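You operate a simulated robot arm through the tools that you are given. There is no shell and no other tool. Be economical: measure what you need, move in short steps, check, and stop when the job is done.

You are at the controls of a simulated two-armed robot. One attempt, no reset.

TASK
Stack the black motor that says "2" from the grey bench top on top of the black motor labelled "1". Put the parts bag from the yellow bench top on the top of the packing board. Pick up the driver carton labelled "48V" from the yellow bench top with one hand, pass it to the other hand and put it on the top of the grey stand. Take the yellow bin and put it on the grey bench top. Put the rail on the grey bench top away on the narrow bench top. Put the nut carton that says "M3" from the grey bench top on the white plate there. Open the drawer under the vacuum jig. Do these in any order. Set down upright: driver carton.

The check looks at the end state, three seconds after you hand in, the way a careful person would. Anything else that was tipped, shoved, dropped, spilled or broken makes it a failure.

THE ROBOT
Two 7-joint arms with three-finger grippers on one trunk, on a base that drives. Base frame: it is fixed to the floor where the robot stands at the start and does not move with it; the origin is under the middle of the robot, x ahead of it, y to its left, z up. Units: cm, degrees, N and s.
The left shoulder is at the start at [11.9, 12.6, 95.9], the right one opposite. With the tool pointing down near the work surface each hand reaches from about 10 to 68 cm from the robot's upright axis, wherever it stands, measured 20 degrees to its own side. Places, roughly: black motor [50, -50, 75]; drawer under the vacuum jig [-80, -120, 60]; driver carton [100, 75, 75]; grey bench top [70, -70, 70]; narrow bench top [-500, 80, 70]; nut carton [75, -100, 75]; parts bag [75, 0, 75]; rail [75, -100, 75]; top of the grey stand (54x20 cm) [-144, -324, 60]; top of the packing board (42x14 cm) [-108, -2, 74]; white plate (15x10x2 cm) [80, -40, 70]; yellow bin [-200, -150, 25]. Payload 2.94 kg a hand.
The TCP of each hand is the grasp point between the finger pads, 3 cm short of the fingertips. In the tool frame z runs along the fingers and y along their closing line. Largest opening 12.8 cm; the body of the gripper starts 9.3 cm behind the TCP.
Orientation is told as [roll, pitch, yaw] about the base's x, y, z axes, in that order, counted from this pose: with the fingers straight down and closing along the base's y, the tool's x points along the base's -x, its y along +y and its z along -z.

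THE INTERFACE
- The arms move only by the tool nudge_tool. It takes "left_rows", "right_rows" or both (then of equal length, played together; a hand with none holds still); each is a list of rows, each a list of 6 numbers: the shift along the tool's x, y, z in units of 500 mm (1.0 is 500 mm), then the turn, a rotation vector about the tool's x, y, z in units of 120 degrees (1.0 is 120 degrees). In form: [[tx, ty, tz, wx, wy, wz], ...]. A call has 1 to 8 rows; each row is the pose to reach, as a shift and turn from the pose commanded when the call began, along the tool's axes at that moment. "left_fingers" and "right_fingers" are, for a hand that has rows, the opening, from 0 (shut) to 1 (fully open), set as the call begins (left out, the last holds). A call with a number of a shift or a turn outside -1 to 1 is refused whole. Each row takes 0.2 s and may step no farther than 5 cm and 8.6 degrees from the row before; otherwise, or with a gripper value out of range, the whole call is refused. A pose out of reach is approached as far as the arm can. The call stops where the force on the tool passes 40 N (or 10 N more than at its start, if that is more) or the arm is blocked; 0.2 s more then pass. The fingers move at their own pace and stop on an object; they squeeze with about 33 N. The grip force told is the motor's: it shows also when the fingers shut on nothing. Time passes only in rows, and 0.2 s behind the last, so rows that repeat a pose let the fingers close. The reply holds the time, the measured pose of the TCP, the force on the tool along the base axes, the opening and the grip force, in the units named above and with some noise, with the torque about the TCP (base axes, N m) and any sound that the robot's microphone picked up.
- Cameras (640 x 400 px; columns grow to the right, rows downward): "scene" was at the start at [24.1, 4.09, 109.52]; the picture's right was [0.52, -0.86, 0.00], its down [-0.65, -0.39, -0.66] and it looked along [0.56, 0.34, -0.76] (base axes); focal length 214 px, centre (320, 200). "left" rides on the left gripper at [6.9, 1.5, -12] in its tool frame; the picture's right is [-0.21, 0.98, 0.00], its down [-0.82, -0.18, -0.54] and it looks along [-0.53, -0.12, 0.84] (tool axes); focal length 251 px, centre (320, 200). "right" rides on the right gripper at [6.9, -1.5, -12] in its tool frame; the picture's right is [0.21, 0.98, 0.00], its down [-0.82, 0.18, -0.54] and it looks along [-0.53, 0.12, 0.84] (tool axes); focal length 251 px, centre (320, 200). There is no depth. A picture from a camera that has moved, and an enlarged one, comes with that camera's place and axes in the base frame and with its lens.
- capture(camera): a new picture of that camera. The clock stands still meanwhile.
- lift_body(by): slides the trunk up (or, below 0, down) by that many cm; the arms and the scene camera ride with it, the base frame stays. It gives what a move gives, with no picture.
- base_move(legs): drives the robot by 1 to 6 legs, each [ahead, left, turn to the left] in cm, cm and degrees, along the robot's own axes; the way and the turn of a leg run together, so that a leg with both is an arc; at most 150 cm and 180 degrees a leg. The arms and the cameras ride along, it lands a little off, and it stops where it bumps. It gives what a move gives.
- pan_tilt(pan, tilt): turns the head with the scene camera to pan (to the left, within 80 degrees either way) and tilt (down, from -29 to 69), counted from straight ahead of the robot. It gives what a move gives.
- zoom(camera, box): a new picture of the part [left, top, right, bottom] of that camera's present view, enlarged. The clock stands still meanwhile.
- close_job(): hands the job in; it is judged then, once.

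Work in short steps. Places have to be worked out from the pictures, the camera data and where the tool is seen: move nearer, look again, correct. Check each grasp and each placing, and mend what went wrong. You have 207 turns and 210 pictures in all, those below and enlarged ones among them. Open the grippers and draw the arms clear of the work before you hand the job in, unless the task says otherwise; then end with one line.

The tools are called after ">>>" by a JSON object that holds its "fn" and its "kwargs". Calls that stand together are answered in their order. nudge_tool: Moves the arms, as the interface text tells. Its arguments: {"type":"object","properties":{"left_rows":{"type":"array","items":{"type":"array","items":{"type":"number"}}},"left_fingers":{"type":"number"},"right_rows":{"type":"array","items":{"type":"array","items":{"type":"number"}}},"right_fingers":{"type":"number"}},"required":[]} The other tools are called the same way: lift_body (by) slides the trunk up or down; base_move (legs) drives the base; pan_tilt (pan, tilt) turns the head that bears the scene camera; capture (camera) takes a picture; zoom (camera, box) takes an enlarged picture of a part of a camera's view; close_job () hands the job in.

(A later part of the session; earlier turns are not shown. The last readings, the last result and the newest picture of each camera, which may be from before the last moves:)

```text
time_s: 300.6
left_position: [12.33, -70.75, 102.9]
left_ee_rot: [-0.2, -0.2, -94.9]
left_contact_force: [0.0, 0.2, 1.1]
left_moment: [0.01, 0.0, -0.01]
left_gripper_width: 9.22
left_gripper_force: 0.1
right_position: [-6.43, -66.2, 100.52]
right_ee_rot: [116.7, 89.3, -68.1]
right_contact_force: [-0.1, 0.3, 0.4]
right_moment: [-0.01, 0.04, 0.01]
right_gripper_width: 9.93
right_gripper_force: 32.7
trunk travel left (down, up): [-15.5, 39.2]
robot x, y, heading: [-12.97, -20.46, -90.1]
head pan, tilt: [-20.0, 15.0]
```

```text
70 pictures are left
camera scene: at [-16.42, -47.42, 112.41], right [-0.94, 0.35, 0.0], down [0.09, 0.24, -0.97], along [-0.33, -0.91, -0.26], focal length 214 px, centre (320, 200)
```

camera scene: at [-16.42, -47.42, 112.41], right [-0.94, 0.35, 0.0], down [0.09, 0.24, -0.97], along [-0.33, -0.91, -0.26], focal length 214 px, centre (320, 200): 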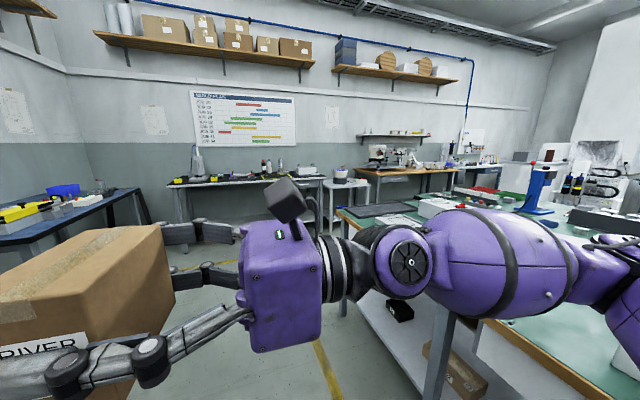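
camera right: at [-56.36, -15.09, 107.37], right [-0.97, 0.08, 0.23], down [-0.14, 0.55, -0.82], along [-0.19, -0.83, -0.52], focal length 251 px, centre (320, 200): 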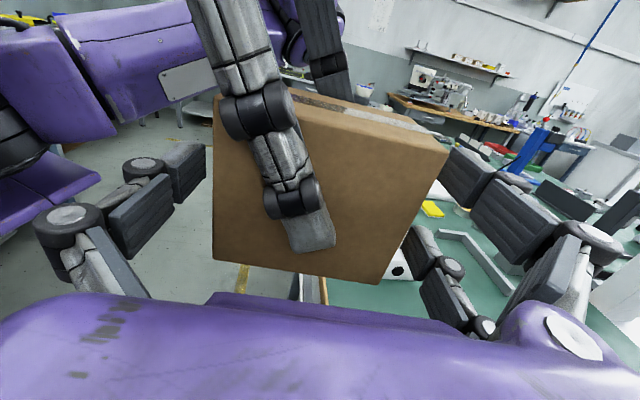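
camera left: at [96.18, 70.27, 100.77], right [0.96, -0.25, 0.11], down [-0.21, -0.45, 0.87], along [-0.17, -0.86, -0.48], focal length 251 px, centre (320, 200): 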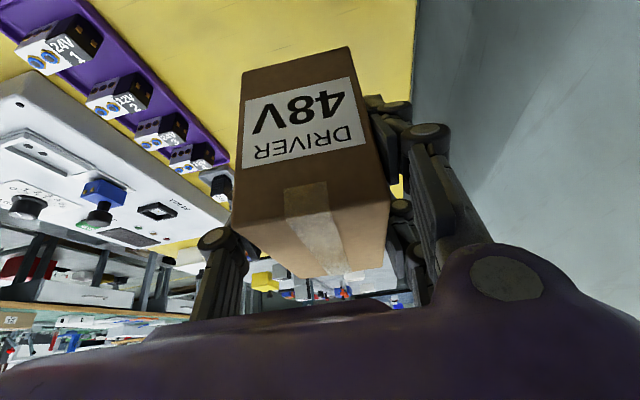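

Stand appears far ahead, slightly right. Drive along the corridor past the island's end.

>>> {"fn": "base_move", "kwargs": {"legs": [[150, 0, 0], [45, -20, 0], [0, -60, 0]]}}

>>> {"fn": "pan_tilt", "kwargs": {"pan": -15, "tilt": 25}}

>>> {"fn": "capture", "kwargs": {"camera": "scene"}}

```text
time_s: 315.9
left_position: [-66.41, -265.25, 102.9]
left_ee_rot: [-0.2, -0.2, -94.0]
left_contact_force: [0.6, -0.4, -0.1]
left_moment: [0.0, -0.01, 0.04]
left_gripper_width: 9.23
left_gripper_force: 0.0
right_position: [-85.19, -261.09, 100.43]
right_ee_rot: [116.9, 89.3, -67.1]
right_contact_force: [-0.8, 0.4, -0.7]
right_moment: [0.03, 0.03, 0.0]
right_gripper_width: 9.95
right_gripper_force: 32.9
trunk travel left (down, up): [-15.5, 39.2]
robot x, y, heading: [-92.09, -215.39, -89.7]
head pan, tilt: [-20.0, 15.0]
```

```text
time_s: 316.6
left_position: [-66.4, -265.34, 102.93]
left_ee_rot: [-0.1, -0.2, -94.2]
left_contact_force: [0.0, 0.0, -0.2]
left_moment: [0.02, 0.03, 0.0]
left_gripper_width: 9.23
left_gripper_force: 0.0
right_position: [-85.17, -261.05, 100.48]
right_ee_rot: [116.6, 89.2, -67.4]
right_contact_force: [0.0, 0.2, -0.2]
right_moment: [0.01, 0.0, -0.02]
right_gripper_width: 9.96
right_gripper_force: 33.3
trunk travel left (down, up): [-15.5, 39.2]
robot x, y, heading: [-92.13, -215.13, -89.8]
head pan, tilt: [-15.0, 25.0]
```

```text
69 pictures are left
camera scene: at [-94.68, -242.55, 110.8], right [-0.97, 0.25, 0.0], down [0.11, 0.41, -0.91], along [-0.23, -0.88, -0.42], focal length 214 px, centre (320, 200)
```

scene: 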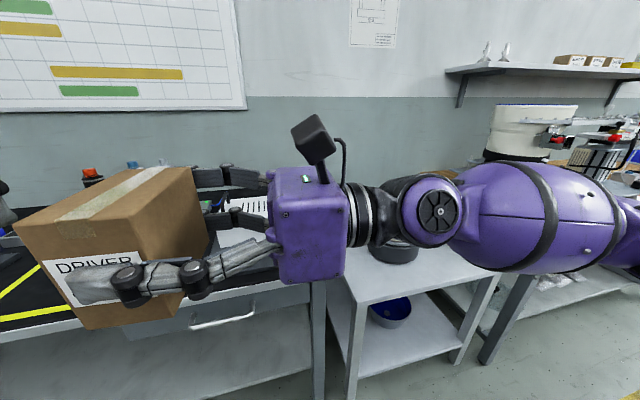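

The arm hides the stand's top. I shift right so that the left hand camera looks over it.

>>> {"fn": "base_move", "kwargs": {"legs": [[0, -70, 0]]}}

>>> {"fn": "capture", "kwargs": {"camera": "left"}}

>>> {"fn": "capture", "kwargs": {"camera": "scene"}}

```text
time_s: 323.1
left_position: [-135.97, -265.82, 102.87]
left_ee_rot: [-0.3, -0.3, -94.2]
left_contact_force: [-0.8, 0.1, 0.0]
left_moment: [-0.05, 0.0, -0.01]
left_gripper_width: 9.18
left_gripper_force: 0.0
right_position: [-154.67, -261.44, 100.46]
right_ee_rot: [116.8, 89.2, -67.5]
right_contact_force: [0.8, 0.6, 0.2]
right_moment: [-0.05, 0.02, 0.03]
right_gripper_width: 9.95
right_gripper_force: 32.5
trunk travel left (down, up): [-15.5, 39.2]
robot x, y, heading: [-161.68, -215.88, -89.7]
head pan, tilt: [-15.0, 25.0]
```

```text
68 pictures are left
camera left: at [-133.95, -258.93, 114.85], right [0.96, -0.29, 0.0], down [-0.24, -0.8, 0.54], along [-0.16, -0.52, -0.84], focal length 251 px, centre (320, 200)
```

left: 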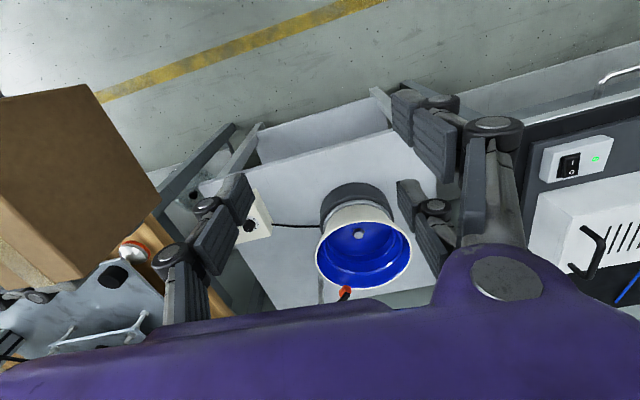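

```text
67 pictures are left
camera scene: at [-164.13, -242.99, 110.79], right [-0.97, 0.25, 0.0], down [0.11, 0.41, -0.91], along [-0.23, -0.88, -0.42], focal length 214 px, centre (320, 200)
```

scene: 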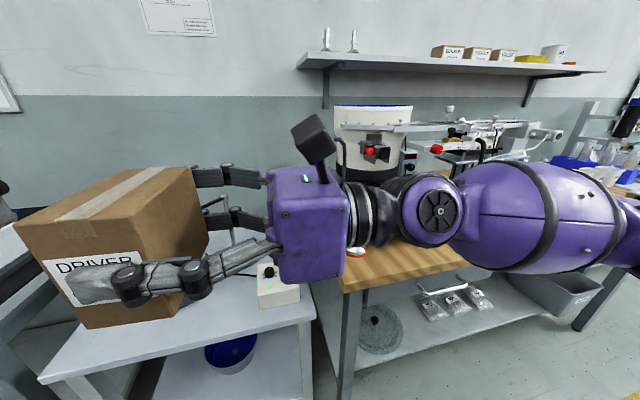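

>>> {"fn": "zoom", "kwargs": {"camera": "left", "box": [150, 80, 470, 310]}}

```text
1.74 times, centred on (310, 195) of left
camera zoom: at [-133.95, -258.93, 114.85], right [0.96, -0.29, 0.0], down [-0.24, -0.8, 0.54], along [-0.16, -0.52, -0.84], focal length 437 px, centre (337, 209)
```

zoom: 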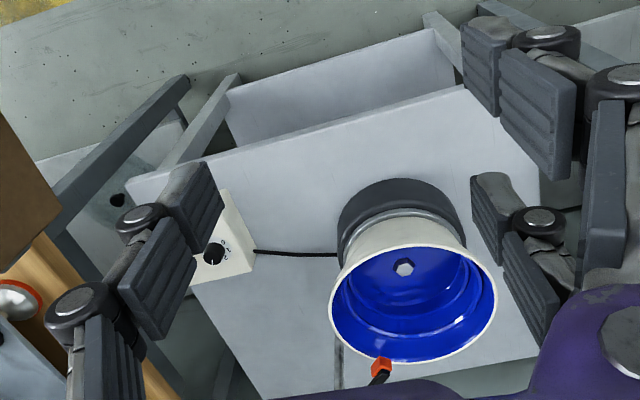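

The stand's designated free area is the strip behind the bowl feeder (y≈−324), so I need the right hand gripping from above. I'll set the carton on the empty right end of the grey bench and regrasp it with the right hand vertically. Drive there.

>>> {"fn": "base_move", "kwargs": {"legs": [[0, 0, 90], [148, 0, 0], [0, 90, 0], [14, 0, 0]]}}

>>> {"fn": "pan_tilt", "kwargs": {"pan": 0, "tilt": 50}}

>>> {"fn": "capture", "kwargs": {"camera": "scene"}}

```text
time_s: 343.0
left_position: [51.61, -102.62, 102.91]
left_ee_rot: [-0.2, -0.2, -5.9]
left_contact_force: [0.5, 0.8, -0.9]
left_moment: [0.0, 0.02, 0.04]
left_gripper_width: 9.23
left_gripper_force: 0.0
right_position: [46.82, -121.3, 100.43]
right_ee_rot: [117.0, 89.3, 21.1]
right_contact_force: [1.1, 0.2, -3.1]
right_moment: [-0.06, 0.02, 0.04]
right_gripper_width: 9.97
right_gripper_force: 32.5
trunk travel left (down, up): [-15.5, 39.2]
robot x, y, heading: [0.95, -126.99, -1.4]
head pan, tilt: [-15.0, 25.0]
```

```text
time_s: 343.9
left_position: [51.5, -102.62, 102.97]
left_ee_rot: [-0.1, -0.2, -5.9]
left_contact_force: [-0.3, 0.2, -0.3]
left_moment: [0.01, 0.01, 0.0]
left_gripper_width: 9.24
left_gripper_force: 0.0
right_position: [46.88, -121.23, 100.41]
right_ee_rot: [115.9, 89.2, 20.0]
right_contact_force: [0.1, 0.2, -2.9]
right_moment: [-0.01, 0.01, 0.04]
right_gripper_width: 9.95
right_gripper_force: 33.0
trunk travel left (down, up): [-15.5, 39.2]
robot x, y, heading: [0.97, -127.17, -1.4]
head pan, tilt: [0.0, 50.0]
```

```text
65 pictures are left
camera scene: at [26.73, -127.62, 107.05], right [-0.02, -1.0, 0.0], down [-0.77, 0.02, -0.64], along [0.64, -0.02, -0.77], focal length 214 px, centre (320, 200)
```

scene: 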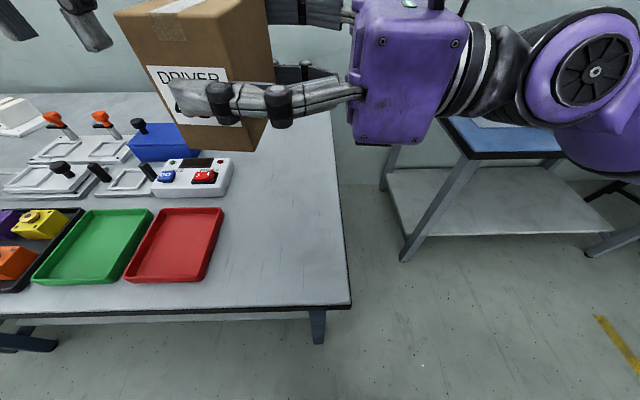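

Free spot below. Lower with the trunk 15 cm, then the arm.

>>> {"fn": "lift_body", "kwargs": {"by": -15}}

>>> {"fn": "nudge_tool", "kwargs": {"right_rows": [[-0.05, 0, 0, 0, 0, 0], [-0.1, 0, 0, 0, 0, 0], [-0.13, 0, 0, 0, 0, 0]]}}

>>> {"fn": "zoom", "kwargs": {"camera": "scene", "box": [100, 40, 420, 240]}}

```text
time_s: 345.7
left_position: [56.12, -102.83, 85.09]
left_ee_rot: [-0.7, 4.8, -5.9]
left_contact_force: [0.2, 0.7, -0.3]
left_moment: [0.01, -0.02, 0.02]
left_gripper_width: 9.23
left_gripper_force: 0.1
right_position: [49.76, -121.39, 84.81]
right_ee_rot: [-92.4, 87.6, 171.6]
right_contact_force: [0.7, -0.1, -3.3]
right_moment: [0.0, 0.0, 0.0]
right_gripper_width: 9.96
right_gripper_force: 33.4
trunk travel left (down, up): [-0.5, 54.2]
robot x, y, heading: [0.84, -127.15, -1.5]
head pan, tilt: [0.0, 50.0]
```

```text
time_s: 346.4
left_position: [56.04, -102.88, 84.91]
left_ee_rot: [-0.7, 4.9, -5.9]
left_contact_force: [0.8, -0.5, -0.2]
left_moment: [0.0, 0.01, -0.01]
left_gripper_width: 9.22
left_gripper_force: 0.1
right_position: [49.68, -121.51, 80.44]
right_ee_rot: [-133.2, 88.3, 130.8]
right_contact_force: [-4.3, -1.1, 7.8]
right_moment: [-1.17, 0.26, -0.49]
right_gripper_width: 9.97
right_gripper_force: 33.4
trunk travel left (down, up): [-0.5, 54.2]
robot x, y, heading: [0.31, -127.2, -1.3]
head pan, tilt: [0.0, 50.0]
stopped in row 3 (right hand): the force on the tool passed its limit at 58 N (the readings are from after the stop); the commanded pose is now the measured one
```

```text
2.00 times, centred on (260, 140) of scene
camera zoom: at [31.41, -127.75, 92.01], right [-0.02, -1.0, 0.0], down [-0.77, 0.02, -0.64], along [0.64, -0.02, -0.77], focal length 429 px, centre (440, 320)
```

zoom: 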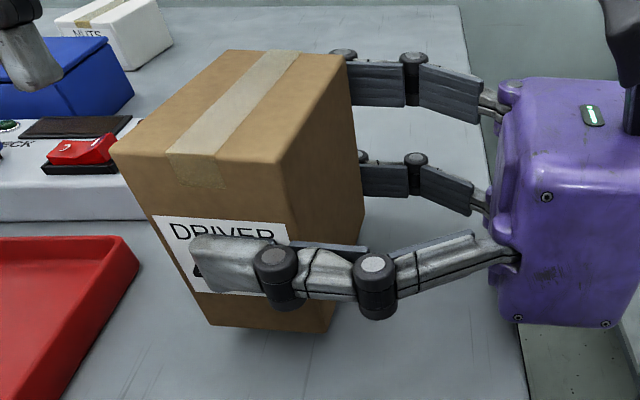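

The gripper body touched the bench's right edge. I raise a bit, shift 4.5 cm to the right so the body hangs outside the edge, and lower again.

>>> {"fn": "nudge_tool", "kwargs": {"right_rows": [[0.05, 0, 0, 0, 0, 0], [0.05, 0, -0.05, 0, 0, 0], [0.05, 0, -0.09, 0, 0, 0], [0.0, 0, -0.09, 0, 0, 0], [-0.03, 0, -0.09, 0, 0, 0]]}}

>>> {"fn": "zoom", "kwargs": {"camera": "scene", "box": [100, 40, 420, 240]}}

```text
time_s: 347.6
left_position: [56.11, -102.86, 85.09]
left_ee_rot: [-0.8, 4.8, -5.9]
left_contact_force: [-0.4, 0.4, 0.0]
left_moment: [0.02, 0.02, -0.01]
left_gripper_width: 9.2
left_gripper_force: 0.0
right_position: [49.21, -125.9, 78.96]
right_ee_rot: [-143.5, 88.3, 120.4]
right_contact_force: [0.5, 0.5, 12.5]
right_moment: [-0.37, -0.71, -0.03]
right_gripper_width: 9.96
right_gripper_force: 32.6
trunk travel left (down, up): [-0.5, 54.2]
robot x, y, heading: [0.58, -127.2, -1.3]
head pan, tilt: [0.0, 50.0]
```

```text
2.00 times, centred on (260, 140) of scene
camera zoom: at [31.39, -127.74, 92.02], right [-0.02, -1.0, 0.0], down [-0.77, 0.02, -0.64], along [0.64, -0.02, -0.77], focal length 429 px, centre (440, 320)
```

zoom: 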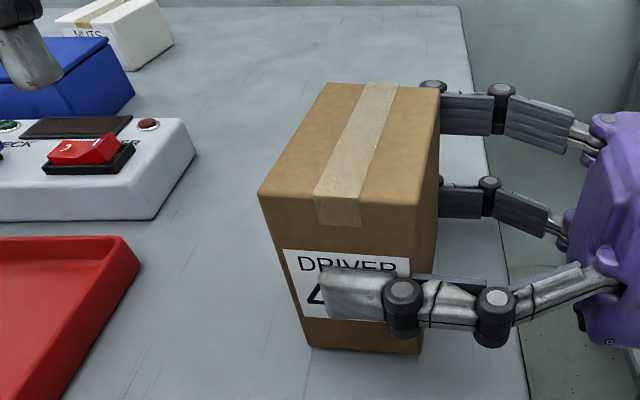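

Contact on the bench. Press slightly lower and release.

>>> {"fn": "nudge_tool", "kwargs": {"right_rows": [[-0.004, 0, 0, 0, 0, 0], [-0.004, 0, 0, 0, 0, 0]]}}

>>> {"fn": "nudge_tool", "kwargs": {"right_rows": [[0, 0, 0, 0, 0, 0], [0, 0, 0, 0, 0, 0], [0, 0, 0, 0, 0, 0]], "right_fingers": 1}}

>>> {"fn": "nudge_tool", "kwargs": {"right_rows": [[0, 0, -0.08, 0, 0, 0], [0, 0, -0.17, 0, 0, 0], [0, 0, -0.26, 0, 0, 0], [0.05, 0, -0.33, 0, 0, 0], [0.13, 0, -0.36, 0, 0, 0], [0.22, 0, -0.36, 0, 0, 0], [0.31, 0, -0.36, 0, 0, 0]]}}

>>> {"fn": "capture", "kwargs": {"camera": "scene"}}

```text
time_s: 348.1
left_position: [56.02, -102.88, 85.03]
left_ee_rot: [-0.7, 4.8, -5.9]
left_contact_force: [0.3, 0.8, 0.7]
left_moment: [0.0, -0.01, -0.01]
left_gripper_width: 9.22
left_gripper_force: 0.0
right_position: [49.17, -125.98, 78.71]
right_ee_rot: [-141.2, 88.2, 123.0]
right_contact_force: [2.1, 2.7, 23.8]
right_moment: [0.29, -1.46, 0.03]
right_gripper_width: 9.95
right_gripper_force: 33.3
trunk travel left (down, up): [-0.5, 54.2]
robot x, y, heading: [0.5, -126.96, -1.3]
head pan, tilt: [0.0, 50.0]
```

```text
time_s: 348.9
left_position: [56.15, -102.83, 85.02]
left_ee_rot: [-0.7, 4.8, -5.9]
left_contact_force: [0.6, 0.2, 0.4]
left_moment: [0.0, 0.0, 0.01]
left_gripper_width: 9.23
left_gripper_force: 0.0
right_position: [49.24, -125.93, 78.45]
right_ee_rot: [-127.7, 88.2, 136.4]
right_contact_force: [0.1, -0.5, -0.9]
right_moment: [0.01, -0.01, 0.01]
right_gripper_width: 12.8
right_gripper_force: 0.0
trunk travel left (down, up): [-0.5, 54.2]
robot x, y, heading: [0.56, -127.04, -1.2]
head pan, tilt: [0.0, 50.0]
```

```text
time_s: 350.6
left_position: [56.1, -102.89, 84.94]
left_ee_rot: [-0.8, 5.0, -5.9]
left_contact_force: [0.3, -0.5, 0.0]
left_moment: [0.01, 0.0, 0.0]
left_gripper_width: 9.22
left_gripper_force: 0.0
right_position: [47.51, -144.1, 93.73]
right_ee_rot: [-128.8, 88.2, 135.4]
right_contact_force: [-0.5, 0.5, -0.9]
right_moment: [0.01, 0.0, -0.02]
right_gripper_width: 12.82
right_gripper_force: 0.2
trunk travel left (down, up): [-0.5, 54.2]
robot x, y, heading: [0.63, -127.45, -1.4]
head pan, tilt: [0.0, 50.0]
```

```text
62 pictures are left
camera scene: at [31.45, -127.73, 92.0], right [-0.02, -1.0, 0.0], down [-0.77, 0.02, -0.64], along [0.64, -0.02, -0.77], focal length 214 px, centre (320, 200)
```

scene: 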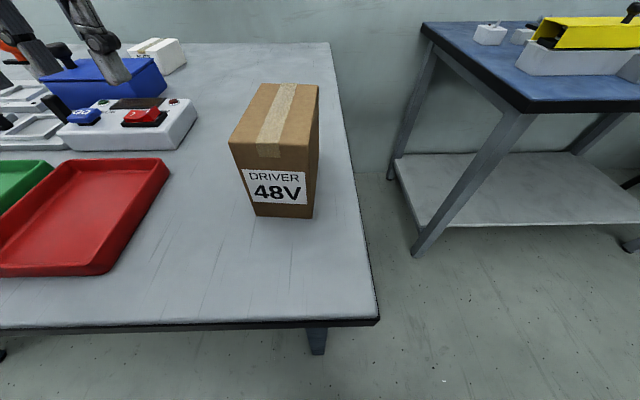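

The 48V carton stands upright on the bench. Raise the trunk back and rotate the right hand to vertical.

>>> {"fn": "lift_body", "kwargs": {"by": 15}}

>>> {"fn": "nudge_tool", "kwargs": {"right_rows": [[0, 0, 0, 0.04, -0.04, -0.04], [0, 0, 0, 0.08, -0.08, -0.08], [0, 0, 0, 0.12, -0.12, -0.12], [0, 0, 0, 0.16, -0.16, -0.16], [0, 0, 0, 0.2, -0.2, -0.2], [0, 0, 0, 0.24, -0.24, -0.24], [0, 0, 0, 0.28, -0.28, -0.28], [0, 0, 0, 0.32, -0.32, -0.32]]}}

>>> {"fn": "nudge_tool", "kwargs": {"right_rows": [[0, 0, 0, 0.037, -0.037, -0.037], [0, 0, 0, 0.074, -0.074, -0.074], [0, 0, 0, 0.111, -0.111, -0.111], [0, 0, 0, 0.148, -0.148, -0.148], [0, 0, 0, 0.185, -0.185, -0.185], [0, 0, 0, 0.222, -0.222, -0.222], [0, 0, 0, 0.257, -0.257, -0.257]]}}

```text
time_s: 352.3
left_position: [56.24, -102.91, 99.85]
left_ee_rot: [-0.6, 4.9, -6.0]
left_contact_force: [0.0, 0.5, -1.1]
left_moment: [0.01, 0.01, 0.01]
left_gripper_width: 9.21
left_gripper_force: 0.1
right_position: [47.8, -144.21, 108.62]
right_ee_rot: [-127.9, 88.2, 136.3]
right_contact_force: [1.2, -0.8, 0.2]
right_moment: [0.06, 0.0, -0.01]
right_gripper_width: 12.78
right_gripper_force: 0.1
trunk travel left (down, up): [-15.5, 39.2]
robot x, y, heading: [1.09, -127.09, -1.6]
head pan, tilt: [0.0, 50.0]
```

```text
time_s: 354.1
left_position: [56.18, -102.84, 99.98]
left_ee_rot: [-0.7, 4.9, -5.9]
left_contact_force: [0.0, 1.0, -0.4]
left_moment: [-0.03, -0.02, 0.01]
left_gripper_width: 9.24
left_gripper_force: 0.1
right_position: [47.73, -144.17, 108.67]
right_ee_rot: [24.7, 38.5, -29.9]
right_contact_force: [0.4, 0.0, -0.4]
right_moment: [-0.04, -0.02, -0.02]
right_gripper_width: 12.79
right_gripper_force: 0.1
trunk travel left (down, up): [-15.5, 39.2]
robot x, y, heading: [1.01, -126.87, -1.3]
head pan, tilt: [0.0, 50.0]
```

```text
time_s: 355.7
left_position: [56.17, -102.81, 99.91]
left_ee_rot: [-0.6, 4.8, -5.9]
left_contact_force: [0.1, -0.4, -0.2]
left_moment: [0.0, 0.01, 0.01]
left_gripper_width: 9.22
left_gripper_force: 0.1
right_position: [47.85, -143.66, 107.59]
right_ee_rot: [1.3, 1.2, -5.9]
right_contact_force: [-0.7, 0.0, 0.7]
right_moment: [-0.01, 0.0, -0.01]
right_gripper_width: 12.77
right_gripper_force: 0.0
right hand out of reach, approached as far as the arm can: row 7
trunk travel left (down, up): [-15.5, 39.2]
robot x, y, heading: [1.0, -126.82, -1.4]
head pan, tilt: [0.0, 50.0]
```

Right hand is vertical again. Move above the carton (≈[49.3,-124.8]) and view.

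>>> {"fn": "nudge_tool", "kwargs": {"right_rows": [[0.002, 0.076, 0.06, 0.004, -0.003, 0], [0.004, 0.152, 0.12, 0.008, -0.006, 0], [0.005, 0.228, 0.18, 0.011, -0.01, 0], [0.007, 0.304, 0.24, 0.011, -0.01, 0], [0.009, 0.379, 0.3, 0.011, -0.01, 0]]}}

>>> {"fn": "capture", "kwargs": {"camera": "right"}}

```text
time_s: 356.9
left_position: [56.23, -102.77, 99.93]
left_ee_rot: [-0.7, 4.8, -5.9]
left_contact_force: [0.3, 0.8, 0.1]
left_moment: [-0.04, 0.02, -0.02]
left_gripper_width: 9.23
left_gripper_force: 0.0
right_position: [48.94, -124.45, 92.9]
right_ee_rot: [-0.2, 0.1, -6.0]
right_contact_force: [0.9, -0.1, -0.8]
right_moment: [-0.02, 0.03, 0.02]
right_gripper_width: 12.8
right_gripper_force: 0.1
trunk travel left (down, up): [-15.5, 39.2]
robot x, y, heading: [0.86, -127.05, -1.4]
head pan, tilt: [0.0, 50.0]
```

```text
61 pictures are left
camera right: at [41.9, -125.08, 105.04], right [-0.11, 0.99, 0.0], down [0.84, 0.1, 0.54], along [0.53, 0.06, -0.84], focal length 251 px, centre (320, 200)
```

right: 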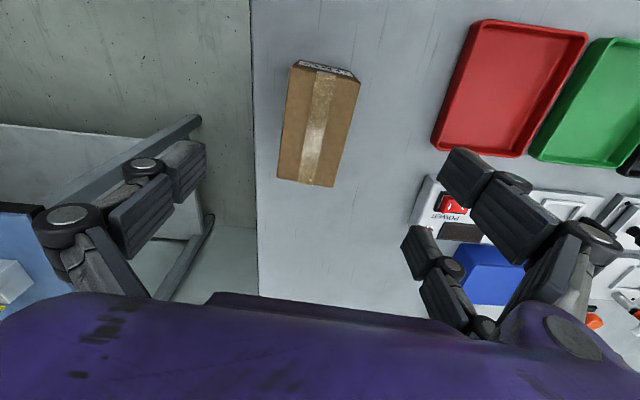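

>>> {"fn": "nudge_tool", "kwargs": {"right_rows": [[-0.014, -0.007, 0.07, 0, 0, -0.015], [-0.014, -0.007, 0.14, 0, 0, -0.015], [-0.014, -0.007, 0.22, 0, 0, -0.015], [-0.014, -0.007, 0.282, 0, 0, -0.015]]}}

>>> {"fn": "nudge_tool", "kwargs": {"right_rows": [[0, 0, 0, 0, 0, 0], [0, 0, 0, 0, 0, 0], [0, 0, 0, 0, 0, 0], [0, 0, 0, 0, 0, 0]], "right_fingers": 0}}

>>> {"fn": "nudge_tool", "kwargs": {"right_rows": [[0, 0, -0.02, 0, 0, 0], [0, 0, -0.1, 0, 0, 0], [0, 0, -0.19, 0, 0, 0], [0, 0, -0.28, 0, 0, 0], [0, 0, -0.37, 0, 0, 0], [0, 0, -0.46, 0, 0, 0]]}}

>>> {"fn": "capture", "kwargs": {"camera": "right"}}

```text
time_s: 357.9
left_position: [56.17, -102.8, 99.94]
left_ee_rot: [-0.7, 4.9, -5.9]
left_contact_force: [-0.3, 0.1, -0.5]
left_moment: [-0.04, -0.01, 0.0]
left_gripper_width: 9.21
left_gripper_force: 0.1
right_position: [49.59, -124.98, 78.86]
right_ee_rot: [-0.1, 0.2, -4.1]
right_contact_force: [-0.8, -0.3, -0.1]
right_moment: [0.01, -0.01, 0.01]
right_gripper_width: 12.77
right_gripper_force: 0.1
trunk travel left (down, up): [-15.5, 39.2]
robot x, y, heading: [0.76, -126.74, -1.5]
head pan, tilt: [0.0, 50.0]
```

```text
time_s: 358.9
left_position: [56.09, -102.84, 99.85]
left_ee_rot: [-0.7, 5.0, -5.8]
left_contact_force: [-0.1, 0.2, -0.5]
left_moment: [-0.01, -0.02, 0.0]
left_gripper_width: 9.21
left_gripper_force: 0.1
right_position: [49.61, -124.88, 78.8]
right_ee_rot: [-0.1, 0.2, -4.1]
right_contact_force: [-0.4, -0.4, -0.3]
right_moment: [-0.05, -0.11, -0.03]
right_gripper_width: 5.73
right_gripper_force: 33.6
trunk travel left (down, up): [-15.5, 39.2]
robot x, y, heading: [0.64, -126.87, -1.5]
head pan, tilt: [0.0, 50.0]
```

```text
time_s: 360.3
left_position: [56.0, -102.95, 100.03]
left_ee_rot: [-0.8, 4.7, -5.9]
left_contact_force: [-0.2, 0.5, 1.0]
left_moment: [0.03, -0.03, 0.0]
left_gripper_width: 9.23
left_gripper_force: 0.0
right_position: [49.52, -124.76, 101.99]
right_ee_rot: [-0.2, 0.2, -4.0]
right_contact_force: [-0.6, -0.2, -3.2]
right_moment: [0.02, -0.05, 0.0]
right_gripper_width: 5.74
right_gripper_force: 32.9
trunk travel left (down, up): [-15.5, 39.2]
robot x, y, heading: [0.98, -126.89, -1.5]
head pan, tilt: [0.0, 50.0]
```

```text
60 pictures are left
camera right: at [42.48, -125.76, 114.09], right [-0.14, 0.99, 0.0], down [0.83, 0.12, 0.54], along [0.53, 0.08, -0.84], focal length 251 px, centre (320, 200)
```

right: 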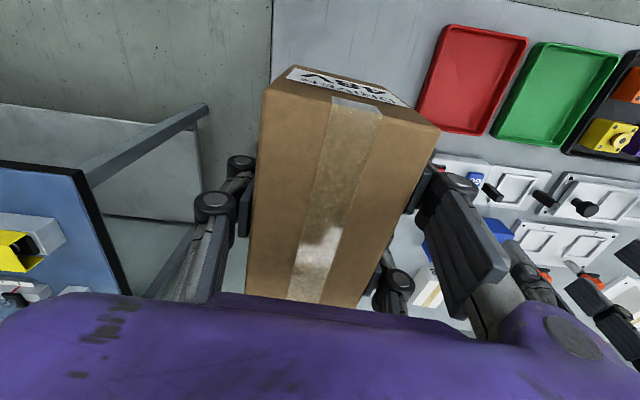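

Regrasped from above. I pull the left hand in and drive back to the stand.

>>> {"fn": "nudge_tool", "kwargs": {"left_rows": [[0.08, 0, 0, 0, -0.01, 0], [0.16, 0.02, 0, 0, -0.02, 0], [0.24, 0.04, 0, 0, -0.03, 0], [0.32, 0.06, 0, 0, -0.04, 0], [0.4, 0.08, 0, 0, -0.04, 0]]}}

>>> {"fn": "base_move", "kwargs": {"legs": [[-14, 0, 0], [0, 0, -88.5], [90, 0, 0], [0, -120, 0], [22, 0, 0]]}}

>>> {"fn": "pan_tilt", "kwargs": {"pan": -5, "tilt": 45}}

>>> {"fn": "capture", "kwargs": {"camera": "scene"}}

```text
time_s: 361.5
left_position: [37.89, -100.58, 97.8]
left_ee_rot: [-0.7, 0.0, -5.9]
left_contact_force: [0.4, 0.1, -0.1]
left_moment: [-0.01, 0.0, -0.01]
left_gripper_width: 9.21
left_gripper_force: 0.0
left hand out of reach, approached as far as the arm can: row 3, 4, 5
right_position: [49.58, -124.89, 101.86]
right_ee_rot: [-0.2, 0.1, -4.1]
right_contact_force: [0.5, -0.1, -3.4]
right_moment: [-0.01, -0.01, 0.04]
right_gripper_width: 5.73
right_gripper_force: 32.8
trunk travel left (down, up): [-15.5, 39.2]
robot x, y, heading: [1.09, -126.93, -1.1]
head pan, tilt: [0.0, 50.0]
```

```text
time_s: 382.5
left_position: [-104.79, -275.35, 97.71]
left_ee_rot: [-0.8, 0.0, -94.5]
left_contact_force: [-0.4, 0.0, -0.9]
left_moment: [0.02, 0.04, 0.0]
left_gripper_width: 9.22
left_gripper_force: 0.0
right_position: [-128.8, -287.47, 101.87]
right_ee_rot: [-0.1, 0.3, -92.8]
right_contact_force: [0.3, -0.3, -2.9]
right_moment: [0.01, 0.01, -0.04]
right_gripper_width: 5.76
right_gripper_force: 33.4
trunk travel left (down, up): [-15.5, 39.2]
robot x, y, heading: [-132.07, -238.92, -89.8]
head pan, tilt: [0.0, 50.0]
```

```text
time_s: 383.2
left_position: [-104.75, -275.32, 97.71]
left_ee_rot: [-0.7, 0.0, -94.4]
left_contact_force: [1.0, -0.5, -0.2]
left_moment: [0.04, -0.01, -0.02]
left_gripper_width: 9.25
left_gripper_force: 0.0
right_position: [-128.73, -287.53, 101.88]
right_ee_rot: [-0.2, 0.2, -92.8]
right_contact_force: [-1.3, 0.0, -1.9]
right_moment: [0.0, -0.01, 0.03]
right_gripper_width: 5.76
right_gripper_force: 33.6
trunk travel left (down, up): [-15.5, 39.2]
robot x, y, heading: [-131.86, -238.76, -90.1]
head pan, tilt: [-5.0, 45.0]
```

```text
59 pictures are left
camera scene: at [-133.0, -265.14, 107.73], right [-1.0, 0.09, 0.0], down [0.06, 0.7, -0.71], along [-0.06, -0.7, -0.71], focal length 214 px, centre (320, 200)
```

scene: 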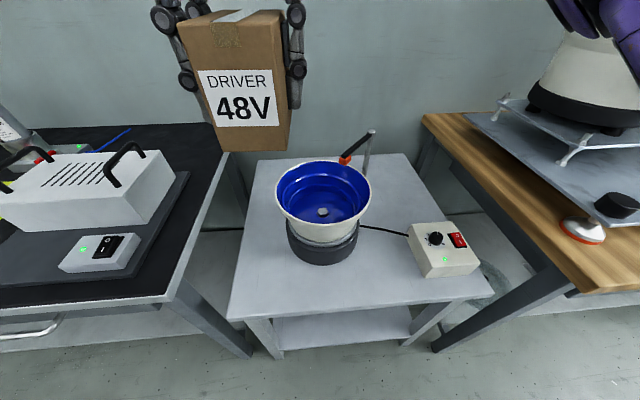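

>>> {"fn": "zoom", "kwargs": {"camera": "scene", "box": [220, 120, 440, 260]}}

```text
2.86 times, centred on (330, 190) of scene
camera zoom: at [-133.0, -265.14, 107.73], right [-1.0, 0.09, 0.0], down [0.06, 0.7, -0.71], along [-0.06, -0.7, -0.71], focal length 613 px, centre (291, 229)
```

zoom: 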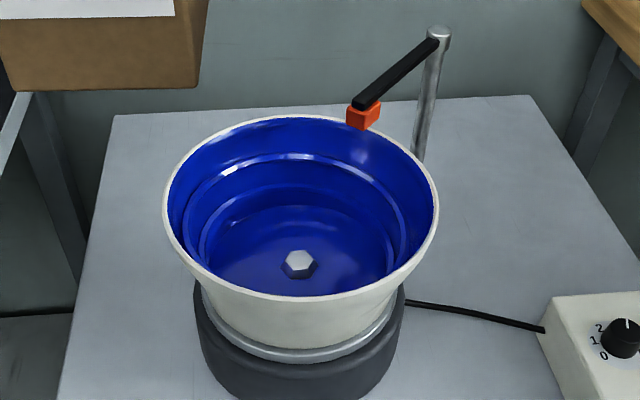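

The back-left zone (≈[-127,-322]) is free; a post stands at x≈−153. I raise the trunk 8 cm (for the left hand), and move the base 11 left, 17 ahead.

>>> {"fn": "lift_body", "kwargs": {"by": 8}}

>>> {"fn": "base_move", "kwargs": {"legs": [[0, 10, 0], [16, 0, 0]]}}

>>> {"fn": "nudge_tool", "kwargs": {"right_rows": [[-0.08, -0.03, 0, 0, 0, 0], [-0.16, -0.06, 0, 0, 0, 0], [-0.24, -0.1, 0, 0, 0, 0], [-0.32, -0.14, 0, 0, 0, 0]]}}

>>> {"fn": "capture", "kwargs": {"camera": "scene"}}

```text
time_s: 384.4
left_position: [-104.83, -275.36, 105.82]
left_ee_rot: [-0.7, 0.0, -94.5]
left_contact_force: [0.0, 0.2, -0.4]
left_moment: [0.02, 0.0, 0.01]
left_gripper_width: 9.21
left_gripper_force: 0.1
right_position: [-128.82, -287.61, 109.87]
right_ee_rot: [-0.2, 0.3, -92.8]
right_contact_force: [-1.2, -1.5, -3.2]
right_moment: [-0.03, 0.03, 0.0]
right_gripper_width: 5.75
right_gripper_force: 32.9
trunk travel left (down, up): [-23.5, 31.2]
robot x, y, heading: [-132.04, -238.63, -90.3]
head pan, tilt: [-5.0, 45.0]
```

```text
time_s: 386.9
left_position: [-94.91, -291.16, 105.76]
left_ee_rot: [-0.6, 0.0, -94.5]
left_contact_force: [0.2, -0.5, -0.2]
left_moment: [0.02, 0.0, 0.01]
left_gripper_width: 9.24
left_gripper_force: 0.1
right_position: [-118.97, -303.54, 109.85]
right_ee_rot: [-0.2, 0.3, -92.8]
right_contact_force: [0.4, -0.7, -3.9]
right_moment: [0.02, 0.0, -0.03]
right_gripper_width: 5.73
right_gripper_force: 32.9
trunk travel left (down, up): [-23.5, 31.2]
robot x, y, heading: [-122.8, -254.55, -90.1]
head pan, tilt: [-5.0, 45.0]
```

```text
time_s: 387.9
left_position: [-94.98, -291.34, 105.68]
left_ee_rot: [-0.6, 0.0, -94.6]
left_contact_force: [0.0, 0.4, -0.4]
left_moment: [0.01, -0.01, 0.0]
left_gripper_width: 9.24
left_gripper_force: 0.0
right_position: [-126.84, -319.17, 109.84]
right_ee_rot: [-0.2, 0.3, -92.7]
right_contact_force: [-0.9, -0.3, -3.4]
right_moment: [0.02, 0.0, 0.0]
right_gripper_width: 5.76
right_gripper_force: 33.3
trunk travel left (down, up): [-23.5, 31.2]
robot x, y, heading: [-122.42, -254.73, -90.2]
head pan, tilt: [-5.0, 45.0]
```

```text
57 pictures are left
camera scene: at [-123.2, -278.19, 116.75], right [-1.0, 0.09, 0.0], down [0.06, 0.7, -0.71], along [-0.06, -0.7, -0.71], focal length 214 px, centre (320, 200)
```

scene: 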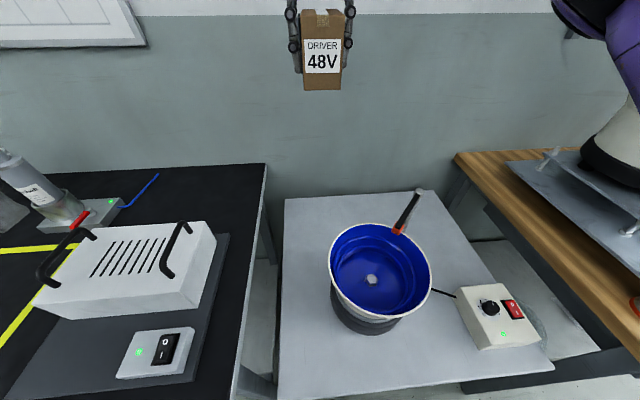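

Position above the back-left zone is right. Lower 38 cm.

>>> {"fn": "nudge_tool", "kwargs": {"right_rows": [[-0.03, 0.01, 0.09, 0, 0, 0], [-0.036, 0.01, 0.188, 0, 0, 0], [-0.036, 0.01, 0.286, 0, 0, 0], [-0.036, 0.01, 0.384, 0, 0, 0], [-0.036, 0.01, 0.48, 0, 0, 0], [-0.036, 0.01, 0.578, 0, 0, 0], [-0.036, 0.01, 0.67, 0, 0, 0], [-0.036, 0.01, 0.74, 0, 0, 0]]}}

>>> {"fn": "capture", "kwargs": {"camera": "scene"}}

```text
time_s: 389.7
left_position: [-94.84, -291.29, 105.85]
left_ee_rot: [-0.8, 0.0, -94.6]
left_contact_force: [0.1, 0.0, -0.2]
left_moment: [0.03, 0.02, 0.05]
left_gripper_width: 9.2
left_gripper_force: 0.0
right_position: [-126.38, -320.85, 72.75]
right_ee_rot: [0.0, 0.2, -92.8]
right_contact_force: [0.9, 0.4, -2.3]
right_moment: [0.01, -0.03, -0.02]
right_gripper_width: 5.72
right_gripper_force: 32.1
trunk travel left (down, up): [-23.5, 31.2]
robot x, y, heading: [-122.36, -254.21, -90.2]
head pan, tilt: [-5.0, 45.0]
```

```text
56 pictures are left
camera scene: at [-123.18, -278.14, 116.77], right [-1.0, 0.09, 0.0], down [0.06, 0.7, -0.71], along [-0.06, -0.7, -0.71], focal length 214 px, centre (320, 200)
```

scene: 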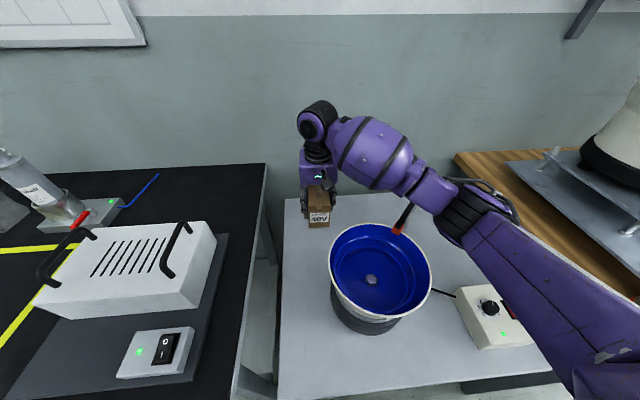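

>>> {"fn": "nudge_tool", "kwargs": {"right_rows": [[0, 0, 0.04, 0, 0, 0], [0, 0, 0.08, 0, 0, 0], [0, 0, 0.095, 0, 0, 0]]}}

>>> {"fn": "nudge_tool", "kwargs": {"right_rows": [[0, 0, 0.006, 0, 0, 0], [0, 0, 0.012, 0, 0, 0], [0, 0, 0.018, 0, 0, 0]]}}

>>> {"fn": "zoom", "kwargs": {"camera": "scene", "box": [270, 140, 430, 260]}}

```text
time_s: 390.5
left_position: [-94.84, -291.19, 105.81]
left_ee_rot: [-0.8, 0.0, -94.6]
left_contact_force: [0.4, -0.6, 0.2]
left_moment: [-0.02, -0.01, -0.01]
left_gripper_width: 9.22
left_gripper_force: 0.0
right_position: [-126.46, -320.88, 68.38]
right_ee_rot: [-0.2, -0.2, -92.9]
right_contact_force: [0.9, 0.6, -2.0]
right_moment: [-0.01, 0.01, 0.0]
right_gripper_width: 5.76
right_gripper_force: 33.6
trunk travel left (down, up): [-23.5, 31.2]
robot x, y, heading: [-121.93, -254.58, -90.0]
head pan, tilt: [-5.0, 45.0]
```

```text
time_s: 391.3
left_position: [-95.03, -291.07, 105.95]
left_ee_rot: [-0.7, -0.2, -94.5]
left_contact_force: [-0.3, -0.5, 0.3]
left_moment: [0.0, -0.03, -0.03]
left_gripper_width: 9.2
left_gripper_force: 0.1
right_position: [-127.02, -321.54, 68.87]
right_ee_rot: [0.2, -1.5, -93.2]
right_contact_force: [-0.2, -0.3, -3.0]
right_moment: [0.0, 0.0, 0.02]
right_gripper_width: 5.77
right_gripper_force: 32.9
trunk travel left (down, up): [-23.5, 31.2]
robot x, y, heading: [-122.4, -254.6, -90.1]
head pan, tilt: [-5.0, 45.0]
```

```text
3.33 times, centred on (350, 200) of scene
camera zoom: at [-123.33, -277.79, 116.93], right [-1.0, 0.09, 0.0], down [0.06, 0.7, -0.71], along [-0.06, -0.71, -0.71], focal length 715 px, centre (220, 200)
```

zoom: 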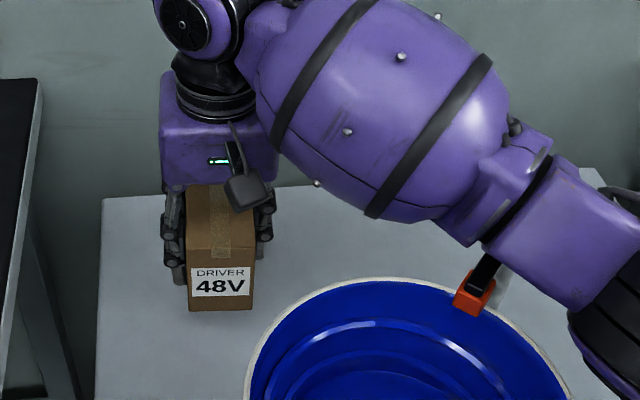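

The forearm is resting on the feeder's post – I raise at once, then shift the base to the left so the arm comes in straighter.

>>> {"fn": "nudge_tool", "kwargs": {"right_rows": [[0, 0, -0.06, 0, 0, 0], [0, 0, -0.14, 0, 0, 0], [0, 0, -0.22, 0, 0, 0], [0, 0, -0.3, 0, 0, 0]]}}

>>> {"fn": "zoom", "kwargs": {"camera": "scene", "box": [270, 120, 470, 260]}}

```text
time_s: 392.3
left_position: [-94.88, -291.16, 105.73]
left_ee_rot: [-0.8, 0.0, -94.5]
left_contact_force: [-0.2, 1.0, 0.0]
left_moment: [-0.03, -0.03, 0.02]
left_gripper_width: 9.23
left_gripper_force: 0.1
right_position: [-126.29, -320.69, 82.03]
right_ee_rot: [-0.2, 0.3, -92.7]
right_contact_force: [0.2, 0.9, -3.5]
right_moment: [0.02, 0.01, 0.02]
right_gripper_width: 5.75
right_gripper_force: 33.5
trunk travel left (down, up): [-23.5, 31.2]
robot x, y, heading: [-122.2, -254.3, -90.1]
head pan, tilt: [-5.0, 45.0]
```

```text
2.86 times, centred on (370, 190) of scene
camera zoom: at [-123.14, -278.04, 116.77], right [-1.0, 0.09, 0.0], down [0.06, 0.7, -0.71], along [-0.06, -0.7, -0.71], focal length 613 px, centre (177, 229)
```

zoom: 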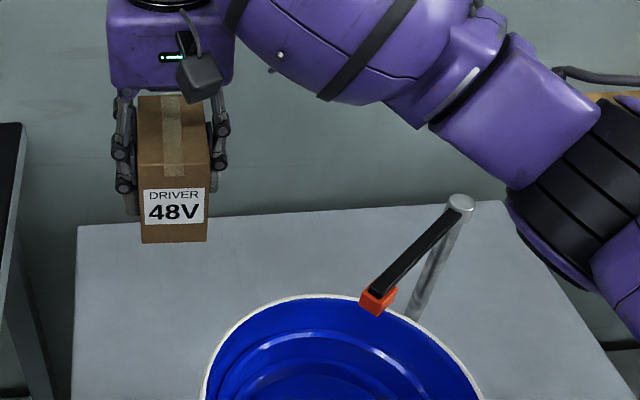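

Post is intact. Raise further to clear, shift base left 16 cm, and bring the hand back over the spot.

>>> {"fn": "base_move", "kwargs": {"legs": [[0, 16, 0]]}}

>>> {"fn": "nudge_tool", "kwargs": {"right_rows": [[0, -0.08, 0, 0, 0, 0], [0, -0.16, 0, 0, 0, 0], [0, -0.24, 0, 0, 0, 0], [0, -0.32, 0, 0, 0, 0]]}}

>>> {"fn": "capture", "kwargs": {"camera": "scene"}}

```text
time_s: 394.4
left_position: [-78.75, -291.22, 105.78]
left_ee_rot: [-0.8, -0.1, -94.4]
left_contact_force: [0.6, -0.4, -0.1]
left_moment: [0.02, 0.02, -0.01]
left_gripper_width: 9.22
left_gripper_force: 0.1
right_position: [-110.23, -320.96, 82.25]
right_ee_rot: [-0.2, 0.4, -92.8]
right_contact_force: [0.5, 0.7, -3.6]
right_moment: [0.01, 0.0, -0.03]
right_gripper_width: 5.78
right_gripper_force: 32.9
trunk travel left (down, up): [-23.5, 31.2]
robot x, y, heading: [-106.43, -254.71, -90.2]
head pan, tilt: [-5.0, 45.0]
```

```text
time_s: 395.4
left_position: [-78.86, -291.21, 105.74]
left_ee_rot: [-0.7, 0.0, -94.5]
left_contact_force: [-0.4, 0.2, 1.0]
left_moment: [-0.02, -0.06, -0.01]
left_gripper_width: 9.2
left_gripper_force: 0.1
right_position: [-126.32, -320.0, 82.22]
right_ee_rot: [-0.2, 0.2, -92.7]
right_contact_force: [0.0, 0.2, -3.0]
right_moment: [-0.02, -0.01, 0.02]
right_gripper_width: 5.77
right_gripper_force: 33.3
trunk travel left (down, up): [-23.5, 31.2]
robot x, y, heading: [-106.36, -254.64, -89.9]
head pan, tilt: [-5.0, 45.0]
```

```text
53 pictures are left
camera scene: at [-107.17, -278.09, 116.78], right [-1.0, 0.09, 0.0], down [0.06, 0.7, -0.71], along [-0.06, -0.7, -0.71], focal length 214 px, centre (320, 200)
```

scene: 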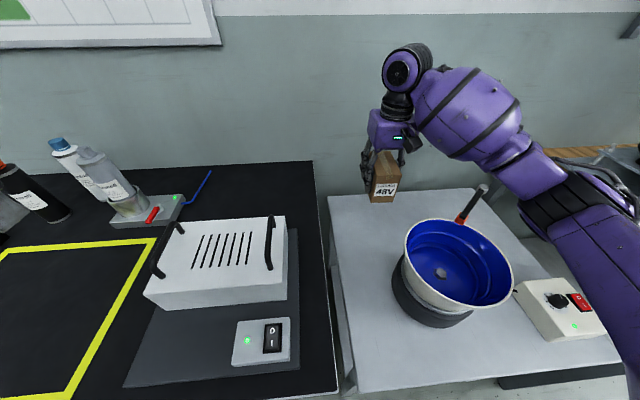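

I raise the trunk 15 cm so the elbow/forearm rides higher, then lower the hand again.

>>> {"fn": "lift_body", "kwargs": {"by": 16}}

>>> {"fn": "nudge_tool", "kwargs": {"right_rows": [[-0.01, 0, 0.09, 0, 0, 0], [-0.02, 0, 0.18, 0, 0, 0], [-0.02, 0, 0.27, 0, 0, 0], [-0.02, 0, 0.36, 0, 0, 0], [-0.02, 0, 0.45, 0, 0, 0], [-0.02, 0, 0.52, 0, 0, 0]]}}

>>> {"fn": "zoom", "kwargs": {"camera": "scene", "box": [310, 100, 570, 280]}}

```text
time_s: 397.2
left_position: [-78.89, -291.28, 121.8]
left_ee_rot: [-0.7, 0.0, -94.5]
left_contact_force: [-0.1, -0.5, -0.2]
left_moment: [0.0, 0.01, -0.01]
left_gripper_width: 9.25
left_gripper_force: 0.1
right_position: [-126.2, -319.93, 98.18]
right_ee_rot: [-0.3, 0.3, -92.8]
right_contact_force: [0.3, -0.2, -2.5]
right_moment: [0.01, 0.06, 0.0]
right_gripper_width: 5.73
right_gripper_force: 33.5
trunk travel left (down, up): [-39.5, 15.2]
robot x, y, heading: [-106.32, -254.45, -90.1]
head pan, tilt: [-5.0, 45.0]
```

```text
time_s: 398.6
left_position: [-78.81, -291.31, 121.77]
left_ee_rot: [-0.7, 0.0, -94.5]
left_contact_force: [-0.4, -0.3, 0.0]
left_moment: [0.04, -0.01, -0.01]
left_gripper_width: 9.2
left_gripper_force: 0.1
right_position: [-126.36, -321.05, 72.18]
right_ee_rot: [-0.1, 0.3, -92.8]
right_contact_force: [0.2, 0.0, -2.8]
right_moment: [0.07, -0.01, 0.0]
right_gripper_width: 5.79
right_gripper_force: 32.6
trunk travel left (down, up): [-39.5, 15.2]
robot x, y, heading: [-106.23, -254.59, -90.2]
head pan, tilt: [-5.0, 45.0]
```

```text
2.22 times, centred on (440, 190) of scene
camera zoom: at [-107.09, -273.97, 132.82], right [-1.0, 0.09, 0.0], down [0.06, 0.7, -0.71], along [-0.06, -0.7, -0.71], focal length 477 px, centre (53, 222)
```

zoom: 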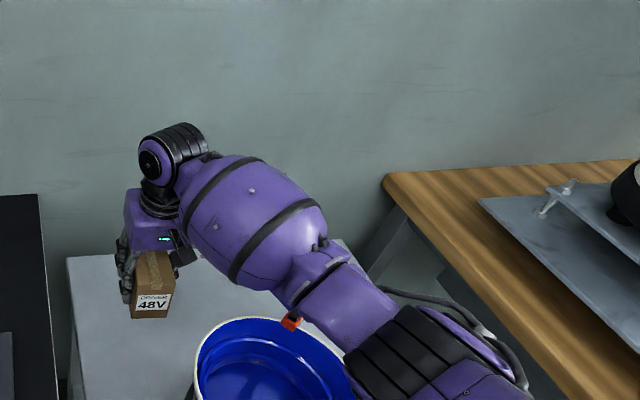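

>>> {"fn": "nudge_tool", "kwargs": {"right_rows": [[0, 0, 0.04, 0, 0, 0], [0, 0, 0.08, 0, 0, 0]]}}

>>> {"fn": "nudge_tool", "kwargs": {"right_rows": [[0, 0, 0.01, 0, 0, 0], [0, 0, 0.016, 0, 0, 0]]}}

```text
time_s: 399.2
left_position: [-78.83, -291.27, 121.68]
left_ee_rot: [-0.8, 0.0, -94.5]
left_contact_force: [-0.6, -0.5, -0.2]
left_moment: [-0.01, 0.0, 0.0]
left_gripper_width: 9.22
left_gripper_force: 0.0
right_position: [-126.4, -320.97, 68.16]
right_ee_rot: [-0.2, 0.3, -92.8]
right_contact_force: [0.6, -0.3, -3.3]
right_moment: [-0.04, -0.01, -0.01]
right_gripper_width: 5.76
right_gripper_force: 32.7
trunk travel left (down, up): [-39.5, 15.2]
robot x, y, heading: [-106.3, -254.54, -89.9]
head pan, tilt: [-5.0, 45.0]
```

```text
time_s: 399.8
left_position: [-78.78, -291.22, 121.76]
left_ee_rot: [-0.8, 0.0, -94.4]
left_contact_force: [1.8, 0.8, -0.3]
left_moment: [0.04, -0.01, -0.01]
left_gripper_width: 9.2
left_gripper_force: 0.1
right_position: [-126.37, -320.94, 67.41]
right_ee_rot: [-0.1, 0.4, -92.8]
right_contact_force: [-0.1, -0.3, -2.7]
right_moment: [-0.04, 0.02, 0.01]
right_gripper_width: 5.75
right_gripper_force: 33.1
trunk travel left (down, up): [-39.5, 15.2]
robot x, y, heading: [-105.74, -254.7, -90.2]
head pan, tilt: [-5.0, 45.0]
```

>>> {"fn": "nudge_tool", "kwargs": {"right_rows": [[0, 0, 0.006, 0, 0, 0], [0, 0, 0.012, 0, 0, 0], [0, 0, 0.018, 0, 0, 0]]}}

>>> {"fn": "zoom", "kwargs": {"camera": "scene", "box": [330, 180, 470, 280]}}

```text
time_s: 400.6
left_position: [-78.79, -291.28, 121.73]
left_ee_rot: [-0.7, -0.1, -94.5]
left_contact_force: [-0.8, 0.0, -0.8]
left_moment: [0.03, 0.02, 0.0]
left_gripper_width: 9.21
left_gripper_force: 0.1
right_position: [-126.34, -320.93, 66.39]
right_ee_rot: [-0.1, 0.4, -92.8]
right_contact_force: [0.1, 0.1, -3.0]
right_moment: [-0.01, 0.0, 0.0]
right_gripper_width: 5.76
right_gripper_force: 33.1
trunk travel left (down, up): [-39.5, 15.2]
robot x, y, heading: [-106.16, -254.7, -89.8]
head pan, tilt: [-5.0, 45.0]
```

```text
4.00 times, centred on (400, 230) of scene
camera zoom: at [-107.08, -273.94, 132.82], right [-1.0, 0.09, 0.0], down [0.06, 0.7, -0.71], along [-0.06, -0.7, -0.71], focal length 858 px, centre (0, 80)
```

zoom: 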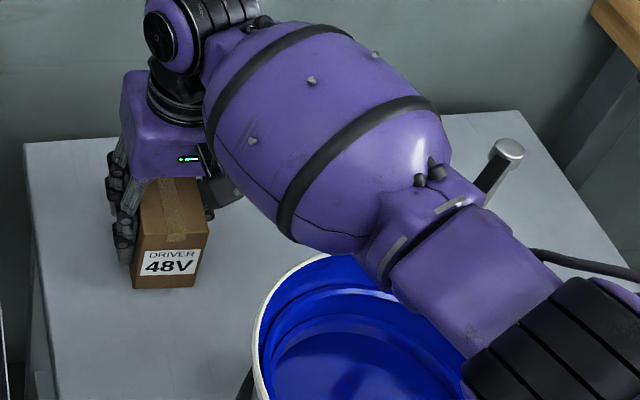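

Clear of the post now. Continue down to contact.

>>> {"fn": "nudge_tool", "kwargs": {"right_rows": [[0, 0, 0.006, 0, 0, 0], [0, 0, 0.012, 0, 0, 0], [0, 0, 0.018, 0, 0, 0]]}}

```text
time_s: 401.4
left_position: [-78.76, -291.18, 121.81]
left_ee_rot: [-0.6, 0.0, -94.5]
left_contact_force: [1.1, -0.4, -1.3]
left_moment: [0.0, -0.03, 0.05]
left_gripper_width: 9.21
left_gripper_force: 0.1
right_position: [-126.28, -320.84, 65.5]
right_ee_rot: [-0.3, 0.2, -92.8]
right_contact_force: [-0.2, 0.5, -3.4]
right_moment: [0.0, -0.03, 0.01]
right_gripper_width: 5.71
right_gripper_force: 32.6
trunk travel left (down, up): [-39.5, 15.2]
robot x, y, heading: [-106.21, -254.57, -90.1]
head pan, tilt: [-5.0, 45.0]
```

>>> {"fn": "nudge_tool", "kwargs": {"right_rows": [[0, 0, 0.006, 0, 0, 0], [0, 0, 0.012, 0, 0, 0], [0, 0, 0.018, 0, 0, 0]]}}

>>> {"fn": "zoom", "kwargs": {"camera": "scene", "box": [330, 180, 470, 280]}}

```text
time_s: 402.2
left_position: [-78.78, -291.15, 121.77]
left_ee_rot: [-0.7, -0.1, -94.6]
left_contact_force: [0.2, 0.2, 0.3]
left_moment: [0.0, 0.01, 0.0]
left_gripper_width: 9.22
left_gripper_force: 0.0
right_position: [-126.29, -321.0, 64.94]
right_ee_rot: [-0.2, 0.1, -92.9]
right_contact_force: [0.2, 1.2, 6.8]
right_moment: [0.55, 0.26, 0.0]
right_gripper_width: 5.78
right_gripper_force: 33.3
trunk travel left (down, up): [-39.5, 15.2]
robot x, y, heading: [-106.12, -254.2, -90.1]
head pan, tilt: [-5.0, 45.0]
```

```text
4.00 times, centred on (400, 230) of scene
camera zoom: at [-107.05, -273.81, 132.85], right [-1.0, 0.09, 0.0], down [0.06, 0.7, -0.71], along [-0.06, -0.7, -0.71], focal length 858 px, centre (0, 80)
```

zoom: 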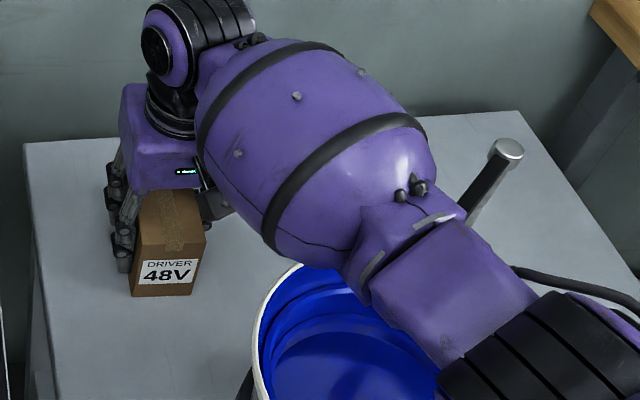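

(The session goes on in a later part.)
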